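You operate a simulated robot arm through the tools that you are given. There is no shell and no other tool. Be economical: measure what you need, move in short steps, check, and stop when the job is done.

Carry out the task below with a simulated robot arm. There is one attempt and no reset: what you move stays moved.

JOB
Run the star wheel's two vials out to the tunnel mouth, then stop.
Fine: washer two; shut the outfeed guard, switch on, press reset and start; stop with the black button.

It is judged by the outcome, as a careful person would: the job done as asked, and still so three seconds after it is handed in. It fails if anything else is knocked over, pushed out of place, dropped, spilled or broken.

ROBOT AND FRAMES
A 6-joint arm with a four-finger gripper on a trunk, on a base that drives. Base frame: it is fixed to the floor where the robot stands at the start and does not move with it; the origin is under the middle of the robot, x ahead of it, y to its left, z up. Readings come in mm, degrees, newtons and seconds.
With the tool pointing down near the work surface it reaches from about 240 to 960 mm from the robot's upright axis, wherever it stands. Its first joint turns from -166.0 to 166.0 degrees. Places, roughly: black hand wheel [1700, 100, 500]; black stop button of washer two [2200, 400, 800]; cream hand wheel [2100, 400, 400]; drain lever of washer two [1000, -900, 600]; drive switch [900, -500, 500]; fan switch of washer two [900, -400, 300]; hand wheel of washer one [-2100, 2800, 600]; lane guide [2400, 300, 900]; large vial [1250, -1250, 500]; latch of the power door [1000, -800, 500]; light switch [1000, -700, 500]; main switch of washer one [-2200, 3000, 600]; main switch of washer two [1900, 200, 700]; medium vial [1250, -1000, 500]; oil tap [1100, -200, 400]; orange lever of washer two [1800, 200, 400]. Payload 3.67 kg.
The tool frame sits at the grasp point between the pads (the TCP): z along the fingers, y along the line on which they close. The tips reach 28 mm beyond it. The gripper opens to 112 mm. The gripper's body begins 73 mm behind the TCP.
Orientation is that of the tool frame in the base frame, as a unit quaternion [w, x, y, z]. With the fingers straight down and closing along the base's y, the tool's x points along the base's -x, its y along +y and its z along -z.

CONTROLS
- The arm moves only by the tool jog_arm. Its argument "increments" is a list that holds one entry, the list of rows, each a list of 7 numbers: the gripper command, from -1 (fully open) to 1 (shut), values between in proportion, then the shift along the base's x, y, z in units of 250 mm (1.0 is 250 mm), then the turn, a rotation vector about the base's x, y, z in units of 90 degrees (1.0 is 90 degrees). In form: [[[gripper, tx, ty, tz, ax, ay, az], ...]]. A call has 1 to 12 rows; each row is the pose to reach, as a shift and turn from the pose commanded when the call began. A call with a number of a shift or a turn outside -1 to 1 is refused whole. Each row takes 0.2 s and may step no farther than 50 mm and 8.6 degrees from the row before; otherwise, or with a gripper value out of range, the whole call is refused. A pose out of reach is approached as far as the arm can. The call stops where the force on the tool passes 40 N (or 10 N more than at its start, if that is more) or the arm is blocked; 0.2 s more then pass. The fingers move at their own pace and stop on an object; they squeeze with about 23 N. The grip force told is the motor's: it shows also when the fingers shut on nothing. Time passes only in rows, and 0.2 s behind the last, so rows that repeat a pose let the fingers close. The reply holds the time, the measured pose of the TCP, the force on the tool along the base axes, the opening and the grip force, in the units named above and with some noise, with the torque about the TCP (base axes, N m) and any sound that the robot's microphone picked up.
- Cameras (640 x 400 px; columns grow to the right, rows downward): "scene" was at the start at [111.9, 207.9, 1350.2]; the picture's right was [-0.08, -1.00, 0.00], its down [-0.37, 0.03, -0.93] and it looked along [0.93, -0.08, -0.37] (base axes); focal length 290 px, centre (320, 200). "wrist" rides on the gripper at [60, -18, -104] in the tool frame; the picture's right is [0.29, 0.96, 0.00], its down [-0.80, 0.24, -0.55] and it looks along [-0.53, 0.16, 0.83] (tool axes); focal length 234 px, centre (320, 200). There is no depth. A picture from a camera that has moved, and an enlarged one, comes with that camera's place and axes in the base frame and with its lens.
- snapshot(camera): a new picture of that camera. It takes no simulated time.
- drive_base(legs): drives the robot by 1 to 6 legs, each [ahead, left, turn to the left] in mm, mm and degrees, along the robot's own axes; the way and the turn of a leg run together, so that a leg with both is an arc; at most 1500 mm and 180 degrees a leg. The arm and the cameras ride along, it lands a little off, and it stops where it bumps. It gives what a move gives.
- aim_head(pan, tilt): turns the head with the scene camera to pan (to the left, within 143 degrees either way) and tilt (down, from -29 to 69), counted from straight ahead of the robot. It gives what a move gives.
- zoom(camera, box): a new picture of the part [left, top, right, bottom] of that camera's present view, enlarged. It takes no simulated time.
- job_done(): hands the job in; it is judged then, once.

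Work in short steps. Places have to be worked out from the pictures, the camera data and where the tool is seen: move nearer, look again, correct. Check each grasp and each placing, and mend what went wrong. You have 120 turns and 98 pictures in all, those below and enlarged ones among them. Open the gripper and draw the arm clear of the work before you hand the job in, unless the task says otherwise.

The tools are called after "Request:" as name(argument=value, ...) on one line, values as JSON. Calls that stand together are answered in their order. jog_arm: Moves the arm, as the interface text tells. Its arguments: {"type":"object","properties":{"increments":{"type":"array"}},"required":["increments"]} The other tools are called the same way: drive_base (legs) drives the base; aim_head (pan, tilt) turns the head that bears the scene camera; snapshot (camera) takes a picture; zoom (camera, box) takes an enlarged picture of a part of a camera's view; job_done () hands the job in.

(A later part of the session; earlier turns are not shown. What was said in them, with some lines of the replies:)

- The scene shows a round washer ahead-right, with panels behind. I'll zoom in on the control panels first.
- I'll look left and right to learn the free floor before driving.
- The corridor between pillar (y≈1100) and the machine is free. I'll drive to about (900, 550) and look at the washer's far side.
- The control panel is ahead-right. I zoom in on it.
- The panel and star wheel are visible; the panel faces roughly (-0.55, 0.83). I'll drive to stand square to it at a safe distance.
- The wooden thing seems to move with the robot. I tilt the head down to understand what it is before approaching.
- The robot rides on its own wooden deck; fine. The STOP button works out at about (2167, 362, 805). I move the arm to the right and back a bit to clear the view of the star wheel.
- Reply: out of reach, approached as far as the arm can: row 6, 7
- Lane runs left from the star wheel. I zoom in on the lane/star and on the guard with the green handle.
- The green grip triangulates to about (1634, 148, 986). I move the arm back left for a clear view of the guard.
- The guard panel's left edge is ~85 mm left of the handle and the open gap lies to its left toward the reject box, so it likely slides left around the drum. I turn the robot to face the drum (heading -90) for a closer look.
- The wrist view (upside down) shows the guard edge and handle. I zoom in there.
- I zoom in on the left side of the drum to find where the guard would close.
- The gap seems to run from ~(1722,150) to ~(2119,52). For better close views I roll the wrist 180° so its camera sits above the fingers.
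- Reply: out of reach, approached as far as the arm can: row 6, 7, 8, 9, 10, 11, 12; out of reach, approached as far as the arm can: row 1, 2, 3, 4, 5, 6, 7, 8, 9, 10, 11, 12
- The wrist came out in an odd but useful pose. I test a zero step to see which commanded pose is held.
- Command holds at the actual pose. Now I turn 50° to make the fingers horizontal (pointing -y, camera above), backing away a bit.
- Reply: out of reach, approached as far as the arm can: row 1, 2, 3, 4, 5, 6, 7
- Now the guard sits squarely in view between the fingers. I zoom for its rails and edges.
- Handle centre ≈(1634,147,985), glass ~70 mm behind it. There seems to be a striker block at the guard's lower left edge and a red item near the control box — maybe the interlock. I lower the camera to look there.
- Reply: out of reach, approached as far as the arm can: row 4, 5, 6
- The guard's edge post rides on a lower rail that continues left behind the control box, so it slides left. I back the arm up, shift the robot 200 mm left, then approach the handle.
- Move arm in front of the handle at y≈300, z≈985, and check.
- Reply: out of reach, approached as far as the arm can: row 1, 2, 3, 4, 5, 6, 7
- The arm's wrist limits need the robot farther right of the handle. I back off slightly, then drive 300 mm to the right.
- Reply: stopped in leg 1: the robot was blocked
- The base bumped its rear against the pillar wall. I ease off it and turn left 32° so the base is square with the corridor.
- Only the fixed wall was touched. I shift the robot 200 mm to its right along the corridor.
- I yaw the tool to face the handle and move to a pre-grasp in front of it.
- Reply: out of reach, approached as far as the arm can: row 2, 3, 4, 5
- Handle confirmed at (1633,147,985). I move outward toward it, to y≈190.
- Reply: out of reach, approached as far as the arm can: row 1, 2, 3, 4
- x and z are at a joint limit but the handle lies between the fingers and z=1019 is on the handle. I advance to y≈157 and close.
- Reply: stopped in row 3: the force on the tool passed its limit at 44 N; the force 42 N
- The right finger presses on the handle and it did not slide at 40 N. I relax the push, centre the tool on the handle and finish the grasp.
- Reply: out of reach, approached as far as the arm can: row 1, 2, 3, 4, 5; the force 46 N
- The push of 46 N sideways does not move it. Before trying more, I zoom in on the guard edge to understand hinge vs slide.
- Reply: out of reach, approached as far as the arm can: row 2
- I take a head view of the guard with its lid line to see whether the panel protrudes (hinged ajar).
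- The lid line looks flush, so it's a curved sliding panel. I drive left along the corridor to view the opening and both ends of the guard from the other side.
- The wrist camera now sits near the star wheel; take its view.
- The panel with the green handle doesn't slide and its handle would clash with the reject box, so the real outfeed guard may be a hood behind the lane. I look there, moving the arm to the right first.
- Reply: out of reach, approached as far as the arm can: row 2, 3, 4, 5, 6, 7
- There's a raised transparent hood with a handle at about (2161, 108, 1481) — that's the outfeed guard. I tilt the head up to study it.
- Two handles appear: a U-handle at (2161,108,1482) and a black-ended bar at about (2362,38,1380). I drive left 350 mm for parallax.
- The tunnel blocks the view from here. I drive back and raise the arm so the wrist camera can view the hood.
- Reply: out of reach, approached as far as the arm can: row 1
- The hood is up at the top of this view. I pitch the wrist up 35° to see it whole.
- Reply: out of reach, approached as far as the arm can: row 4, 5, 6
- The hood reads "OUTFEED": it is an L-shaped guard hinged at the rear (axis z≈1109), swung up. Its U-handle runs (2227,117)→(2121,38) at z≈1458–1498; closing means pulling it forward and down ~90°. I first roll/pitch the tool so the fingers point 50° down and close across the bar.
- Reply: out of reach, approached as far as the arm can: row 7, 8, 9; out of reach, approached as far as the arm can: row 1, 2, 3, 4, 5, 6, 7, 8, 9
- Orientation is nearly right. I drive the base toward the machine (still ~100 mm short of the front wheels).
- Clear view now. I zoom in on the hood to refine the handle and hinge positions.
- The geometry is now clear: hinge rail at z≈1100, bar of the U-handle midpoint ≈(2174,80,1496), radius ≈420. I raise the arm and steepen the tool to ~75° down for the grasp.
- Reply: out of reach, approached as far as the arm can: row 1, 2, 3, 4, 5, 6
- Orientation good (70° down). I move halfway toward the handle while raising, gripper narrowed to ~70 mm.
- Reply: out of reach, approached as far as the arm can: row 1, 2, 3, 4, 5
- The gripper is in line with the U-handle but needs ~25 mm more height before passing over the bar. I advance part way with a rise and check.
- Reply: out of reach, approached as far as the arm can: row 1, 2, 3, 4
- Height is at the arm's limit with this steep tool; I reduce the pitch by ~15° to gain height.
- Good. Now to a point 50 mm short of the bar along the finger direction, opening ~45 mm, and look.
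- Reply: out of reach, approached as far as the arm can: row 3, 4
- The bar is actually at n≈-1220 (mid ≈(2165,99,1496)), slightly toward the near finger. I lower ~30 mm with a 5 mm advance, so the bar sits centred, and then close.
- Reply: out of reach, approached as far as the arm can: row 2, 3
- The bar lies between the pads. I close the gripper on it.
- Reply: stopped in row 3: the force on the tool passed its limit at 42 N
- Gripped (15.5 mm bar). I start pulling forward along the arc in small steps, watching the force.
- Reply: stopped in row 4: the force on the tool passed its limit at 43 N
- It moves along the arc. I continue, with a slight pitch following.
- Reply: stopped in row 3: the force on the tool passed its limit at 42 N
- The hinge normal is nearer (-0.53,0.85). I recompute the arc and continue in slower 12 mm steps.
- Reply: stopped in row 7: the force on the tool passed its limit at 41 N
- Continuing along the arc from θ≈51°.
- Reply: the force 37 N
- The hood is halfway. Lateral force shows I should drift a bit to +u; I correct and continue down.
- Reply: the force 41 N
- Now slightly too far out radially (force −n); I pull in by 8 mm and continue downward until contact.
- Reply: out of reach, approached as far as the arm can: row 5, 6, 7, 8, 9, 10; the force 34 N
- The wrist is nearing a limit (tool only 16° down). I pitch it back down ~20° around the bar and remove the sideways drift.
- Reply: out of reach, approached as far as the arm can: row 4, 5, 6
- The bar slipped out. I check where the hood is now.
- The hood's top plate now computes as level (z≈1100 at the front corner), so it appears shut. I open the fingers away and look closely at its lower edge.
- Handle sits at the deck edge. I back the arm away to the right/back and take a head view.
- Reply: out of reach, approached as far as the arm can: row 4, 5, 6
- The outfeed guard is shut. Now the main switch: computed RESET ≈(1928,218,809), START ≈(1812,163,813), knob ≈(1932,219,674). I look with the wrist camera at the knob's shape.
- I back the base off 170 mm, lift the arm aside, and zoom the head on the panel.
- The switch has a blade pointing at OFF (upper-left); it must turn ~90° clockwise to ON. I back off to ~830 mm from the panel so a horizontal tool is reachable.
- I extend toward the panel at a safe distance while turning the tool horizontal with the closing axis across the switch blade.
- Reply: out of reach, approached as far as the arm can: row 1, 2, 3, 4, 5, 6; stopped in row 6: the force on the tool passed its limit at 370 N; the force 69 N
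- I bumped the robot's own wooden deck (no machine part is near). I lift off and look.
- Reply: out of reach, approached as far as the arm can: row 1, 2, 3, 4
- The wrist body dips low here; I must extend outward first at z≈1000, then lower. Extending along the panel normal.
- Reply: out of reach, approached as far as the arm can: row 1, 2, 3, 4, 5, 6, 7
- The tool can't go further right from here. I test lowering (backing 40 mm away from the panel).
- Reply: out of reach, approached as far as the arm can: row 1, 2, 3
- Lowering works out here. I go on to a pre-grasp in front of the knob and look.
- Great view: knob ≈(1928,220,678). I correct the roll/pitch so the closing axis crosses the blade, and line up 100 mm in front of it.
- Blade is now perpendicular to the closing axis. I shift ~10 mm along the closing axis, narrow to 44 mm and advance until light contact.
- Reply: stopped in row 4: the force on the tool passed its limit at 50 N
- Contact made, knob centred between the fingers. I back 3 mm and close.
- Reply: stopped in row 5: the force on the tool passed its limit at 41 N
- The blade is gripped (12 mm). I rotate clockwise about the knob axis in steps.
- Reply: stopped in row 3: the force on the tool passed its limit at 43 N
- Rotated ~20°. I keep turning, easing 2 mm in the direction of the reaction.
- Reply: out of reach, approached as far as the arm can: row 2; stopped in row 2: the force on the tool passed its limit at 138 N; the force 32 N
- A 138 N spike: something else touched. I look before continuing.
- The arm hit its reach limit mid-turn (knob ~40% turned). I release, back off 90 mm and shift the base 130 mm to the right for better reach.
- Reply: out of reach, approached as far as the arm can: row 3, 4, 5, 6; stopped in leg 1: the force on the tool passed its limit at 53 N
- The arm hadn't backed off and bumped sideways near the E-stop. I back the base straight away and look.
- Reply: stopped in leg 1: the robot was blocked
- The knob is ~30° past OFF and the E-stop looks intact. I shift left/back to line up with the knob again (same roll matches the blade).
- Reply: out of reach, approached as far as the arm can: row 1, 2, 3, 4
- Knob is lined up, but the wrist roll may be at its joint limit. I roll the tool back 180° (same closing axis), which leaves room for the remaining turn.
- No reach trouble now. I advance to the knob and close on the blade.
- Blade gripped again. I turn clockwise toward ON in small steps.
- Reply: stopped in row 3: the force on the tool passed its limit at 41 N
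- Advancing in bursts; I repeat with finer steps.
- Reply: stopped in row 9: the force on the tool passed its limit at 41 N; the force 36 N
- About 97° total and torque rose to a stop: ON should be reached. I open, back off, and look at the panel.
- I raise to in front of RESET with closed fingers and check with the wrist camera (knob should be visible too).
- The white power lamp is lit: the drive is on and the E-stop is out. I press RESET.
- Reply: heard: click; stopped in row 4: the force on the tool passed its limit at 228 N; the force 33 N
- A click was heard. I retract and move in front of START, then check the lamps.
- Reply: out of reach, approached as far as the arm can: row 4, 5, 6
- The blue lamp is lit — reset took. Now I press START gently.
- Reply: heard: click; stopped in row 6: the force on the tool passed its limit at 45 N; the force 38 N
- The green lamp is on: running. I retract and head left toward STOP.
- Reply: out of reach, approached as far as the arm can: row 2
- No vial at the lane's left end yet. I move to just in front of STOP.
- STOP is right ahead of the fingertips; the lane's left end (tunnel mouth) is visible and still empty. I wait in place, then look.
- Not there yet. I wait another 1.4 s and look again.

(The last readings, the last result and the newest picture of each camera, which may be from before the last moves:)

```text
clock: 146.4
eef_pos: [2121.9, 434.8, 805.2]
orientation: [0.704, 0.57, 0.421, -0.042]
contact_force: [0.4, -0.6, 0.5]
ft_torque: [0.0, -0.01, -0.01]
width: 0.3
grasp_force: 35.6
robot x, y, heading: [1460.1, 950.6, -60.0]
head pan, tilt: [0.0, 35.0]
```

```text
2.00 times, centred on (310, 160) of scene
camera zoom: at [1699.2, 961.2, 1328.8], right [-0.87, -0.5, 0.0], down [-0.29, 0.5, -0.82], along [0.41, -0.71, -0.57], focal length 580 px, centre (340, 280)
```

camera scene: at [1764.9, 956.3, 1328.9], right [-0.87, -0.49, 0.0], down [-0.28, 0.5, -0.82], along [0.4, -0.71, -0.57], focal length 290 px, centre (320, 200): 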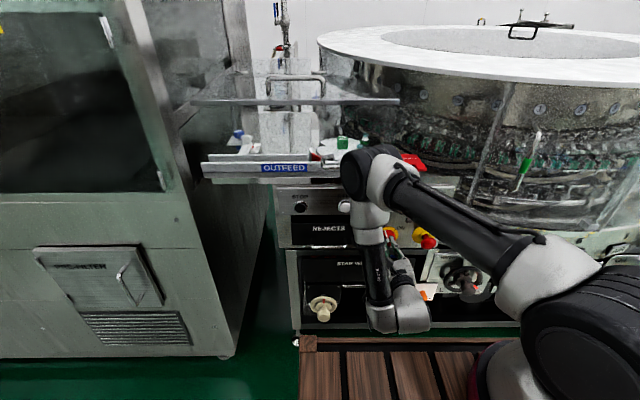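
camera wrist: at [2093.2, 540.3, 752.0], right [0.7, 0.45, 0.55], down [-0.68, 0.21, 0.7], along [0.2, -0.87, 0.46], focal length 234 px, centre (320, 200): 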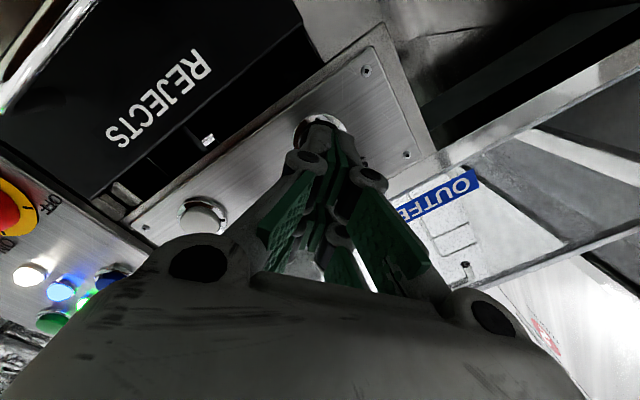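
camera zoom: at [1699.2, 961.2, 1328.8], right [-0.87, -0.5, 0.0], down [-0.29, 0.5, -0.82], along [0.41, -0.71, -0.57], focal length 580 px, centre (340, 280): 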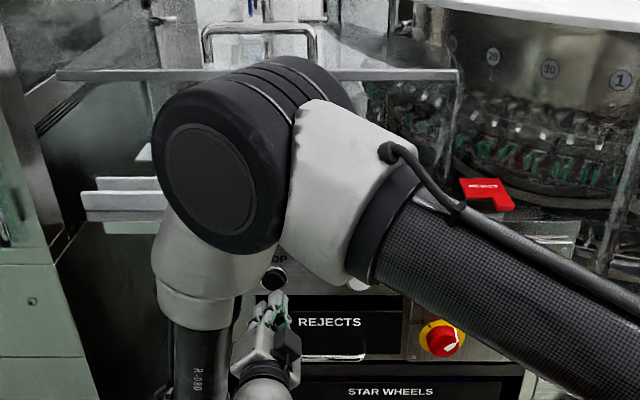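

The drum turns slowly (about one pitch per 8 s), so there is time. With few pictures left, I move the arm right so the whole lane is visible, and let it run a few seconds.

Request:
jog_arm(increments=[[[1, -0.15, -0.05, 0, 0, 0, 0], [1, -0.31, -0.12, 0, 0, 0, 0], [1, -0.47, -0.19, 0, 0, 0, 0], [1, -0.63, -0.26, 0, 0, 0, 0], [1, -0.79, -0.33, 0, 0, 0, 0], [1, -0.95, -0.4, 0, 0, 0, 0], [1, -0.97, -0.42, 0, 0, 0, 0], [1, -0.97, -0.42, 0, 0, 0, 0], [1, -0.97, -0.42, 0, 0, 0, 0], [1, -0.97, -0.42, 0, 0, 0, 0], [1, -0.97, -0.42, 0, 0, 0, 0], [1, -0.97, -0.42, 0, 0, 0, 0]]])

Request:
zoom(camera="scene", box=[150, 60, 470, 260])

```text
clock: 149.0
eef_pos: [1880.5, 330.4, 805.6]
orientation: [0.704, 0.569, 0.422, -0.042]
contact_force: [0.4, -0.3, 0.2]
ft_torque: [-0.02, 0.03, -0.02]
width: 0.0
grasp_force: 35.8
robot x, y, heading: [1461.7, 948.0, -60.0]
head pan, tilt: [0.0, 35.0]
```

```text
2.00 times, centred on (310, 160) of scene
camera zoom: at [1699.2, 961.1, 1328.8], right [-0.87, -0.5, 0.0], down [-0.29, 0.5, -0.82], along [0.41, -0.71, -0.57], focal length 580 px, centre (340, 280)
```

zoom: 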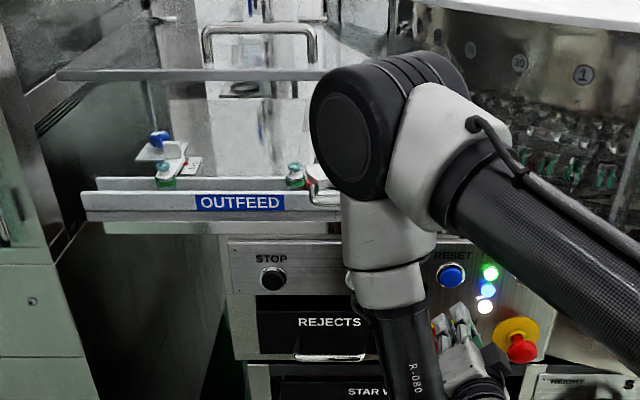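

Both vials are upright in the lane: A at the left, B just off the star wheel; belt speed ≈45 mm/s. I wait 2.2 s more, then look to see A at the mouth and time B.

Request:
jog_arm(increments=[[[1, 0, 0, 0, 0, 0, 0], [1, 0, 0, 0, 0, 0, 0], [1, 0, 0, 0, 0, 0, 0], [1, 0, 0, 0, 0, 0, 0], [1, 0, 0, 0, 0, 0, 0], [1, 0, 0, 0, 0, 0, 0], [1, 0, 0, 0, 0, 0, 0], [1, 0, 0, 0, 0, 0, 0], [1, 0, 0, 0, 0, 0, 0], [1, 0, 0, 0, 0, 0, 0]]])

Request:
zoom(camera="scene", box=[130, 80, 370, 230])

```text
clock: 151.2
eef_pos: [1879.9, 329.4, 806.2]
orientation: [0.704, 0.57, 0.421, -0.042]
contact_force: [-0.1, 0.0, 0.1]
ft_torque: [-0.01, 0.0, -0.02]
width: 0.0
grasp_force: 35.3
robot x, y, heading: [1462.0, 944.7, -60.1]
head pan, tilt: [0.0, 35.0]
```

```text
2.67 times, centred on (250, 155) of scene
camera zoom: at [1699.2, 961.1, 1328.8], right [-0.87, -0.5, 0.0], down [-0.29, 0.5, -0.82], along [0.41, -0.71, -0.57], focal length 773 px, centre (507, 320)
```

zoom: 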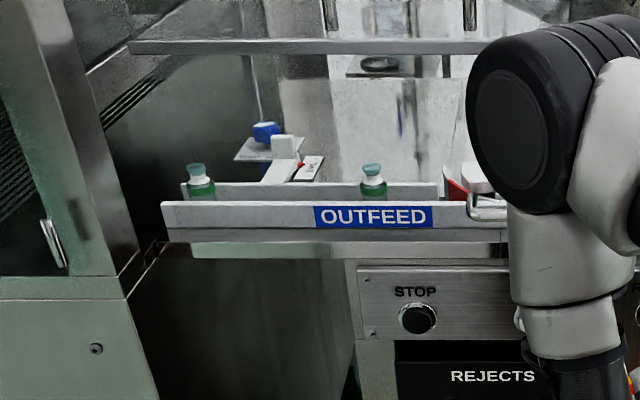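

A is ~35 mm from the lane's end, B ~220 mm behind, both moving at ~42 mm/s. I move to STOP now and use the last picture there to see whether A is held at the mouth.

Request:
jog_arm(increments=[[[1, 0.17, 0.09, 0, 0, 0, 0], [1, 0.34, 0.17, 0, 0, 0, 0], [1, 0.51, 0.25, 0, 0, 0, 0], [1, 0.68, 0.33, 0, 0, 0, 0], [1, 0.85, 0.38, 0, 0, 0, 0], [1, 0.99, 0.38, 0, 0, 0, 0]]])

Request:
zoom(camera="scene", box=[130, 80, 290, 180])

```text
clock: 152.6
eef_pos: [2127.0, 425.0, 804.9]
orientation: [0.704, 0.57, 0.422, -0.042]
contact_force: [0.2, 0.7, 0.6]
ft_torque: [0.01, -0.03, -0.01]
width: 0.0
grasp_force: 35.8
robot x, y, heading: [1458.6, 945.4, -60.0]
head pan, tilt: [0.0, 35.0]
```

```text
refused: no pictures are left
```

No pictures remain, so I go by timing: at ~42 mm/s B reaches the mouth at about t≈157. I wait before pressing.

Request:
jog_arm(increments=[[[1, 0, 0, 0, 0, 0, 0], [1, 0, 0, 0, 0, 0, 0], [1, 0, 0, 0, 0, 0, 0], [1, 0, 0, 0, 0, 0, 0], [1, 0, 0, 0, 0, 0, 0], [1, 0, 0, 0, 0, 0, 0], [1, 0, 0, 0, 0, 0, 0], [1, 0, 0, 0, 0, 0, 0], [1, 0, 0, 0, 0, 0, 0], [1, 0, 0, 0, 0, 0, 0], [1, 0, 0, 0, 0, 0, 0]]])

```text
clock: 155.0
eef_pos: [2127.5, 424.3, 805.1]
orientation: [0.704, 0.57, 0.421, -0.042]
contact_force: [-0.4, -0.7, -0.2]
ft_torque: [-0.01, -0.02, -0.01]
width: 0.0
grasp_force: 35.6
robot x, y, heading: [1461.2, 945.1, -60.1]
head pan, tilt: [0.0, 35.0]
```

No clatter was heard, so the first vial is held. I wait 1.4 s more and press the black STOP button in the same call.

Request:
jog_arm(increments=[[[1, 0, 0, 0, 0, 0, 0], [1, 0, 0, 0, 0, 0, 0], [1, 0, 0, 0, 0, 0, 0], [1, 0, 0, 0, 0, 0, 0], [1, 0, 0, 0, 0, 0, 0], [1, 0, 0, 0, 0, 0, 0], [1, 0.02, -0.04, 0, 0, 0, 0], [1, 0.045, -0.08, 0, 0, 0, 0], [1, 0.06, -0.105, 0, 0, 0, 0], [1, 0.075, -0.13, 0, 0, 0, 0], [1, 0.087, -0.15, 0, 0, 0, 0], [1, 0.097, -0.167, 0, 0, 0, 0]]])

```text
clock: 157.5
eef_pos: [2147.0, 390.1, 803.3]
orientation: [0.703, 0.569, 0.423, -0.042]
contact_force: [-18.5, 25.9, 4.6]
ft_torque: [-0.45, -0.01, -0.42]
width: 6.1
grasp_force: 35.9
robot x, y, heading: [1458.2, 946.4, -60.0]
head pan, tilt: [0.0, 35.0]
heard: click
stopped in row 12: the force on the tool passed its limit at 44 N (the readings are from after the stop); the commanded pose is now the measured one
```

STOP clicked at t=157.5. I retract and open the gripper.

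Request:
jog_arm(increments=[[[1, -0.06, 0.1, 0, 0, 0, 0], [1, -0.14, 0.24, 0, 0, 0, 0], [0.5, -0.22, 0.38, 0, 0, 0, 0], [0, -0.3, 0.52, 0, 0, 0, 0], [-0.5, -0.36, 0.6, 0, 0, 0, 0], [-1, -0.36, 0.6, 0, 0, 0, 0], [-1, -0.36, 0.6, 0, 0, 0, 0]]])

```text
clock: 159.1
eef_pos: [2059.4, 537.5, 803.4]
orientation: [0.704, 0.57, 0.422, -0.043]
contact_force: [-0.4, -0.1, 0.1]
ft_torque: [0.0, 0.0, 0.03]
width: 111.9
grasp_force: 0.0
robot x, y, heading: [1457.1, 947.0, -60.0]
head pan, tilt: [0.0, 35.0]
```

The arm is clear of the panel, the gripper is open and STOP has been pressed. I hand the job in.

Request:
job_done()

```text
The job is handed in.
```

I ran the two vials out along the lane and stopped washer two with the black button. I could not confirm where they ended up, because I had no pictures left.

- **Guard and controls:** the outfeed guard is shut. I switched on (white lamp), pressed reset (blue lamp), then start (green lamp). Stop clicked at 157.5 s.
- **Vials:** at 151.2 s both were upright in the lane. The first was about 35 mm from the lane's end and the second about 220 mm behind it. I timed the stop from the lane speed of about 42 mm/s, so that the second would reach the tunnel mouth. No sound of a vial falling was reported.
- **Contacts:** an early, mistaken pull on the drum panel's handle did not move it. The arm hit the robot's own deck at 370 N, twisted the main switch at 138 N, pressed reset at 228 N, and nudged something beside the emergency stop at 53 N. The base also touched the fixed wall twice. The emergency stop was still out afterwards, and I saw no damage.
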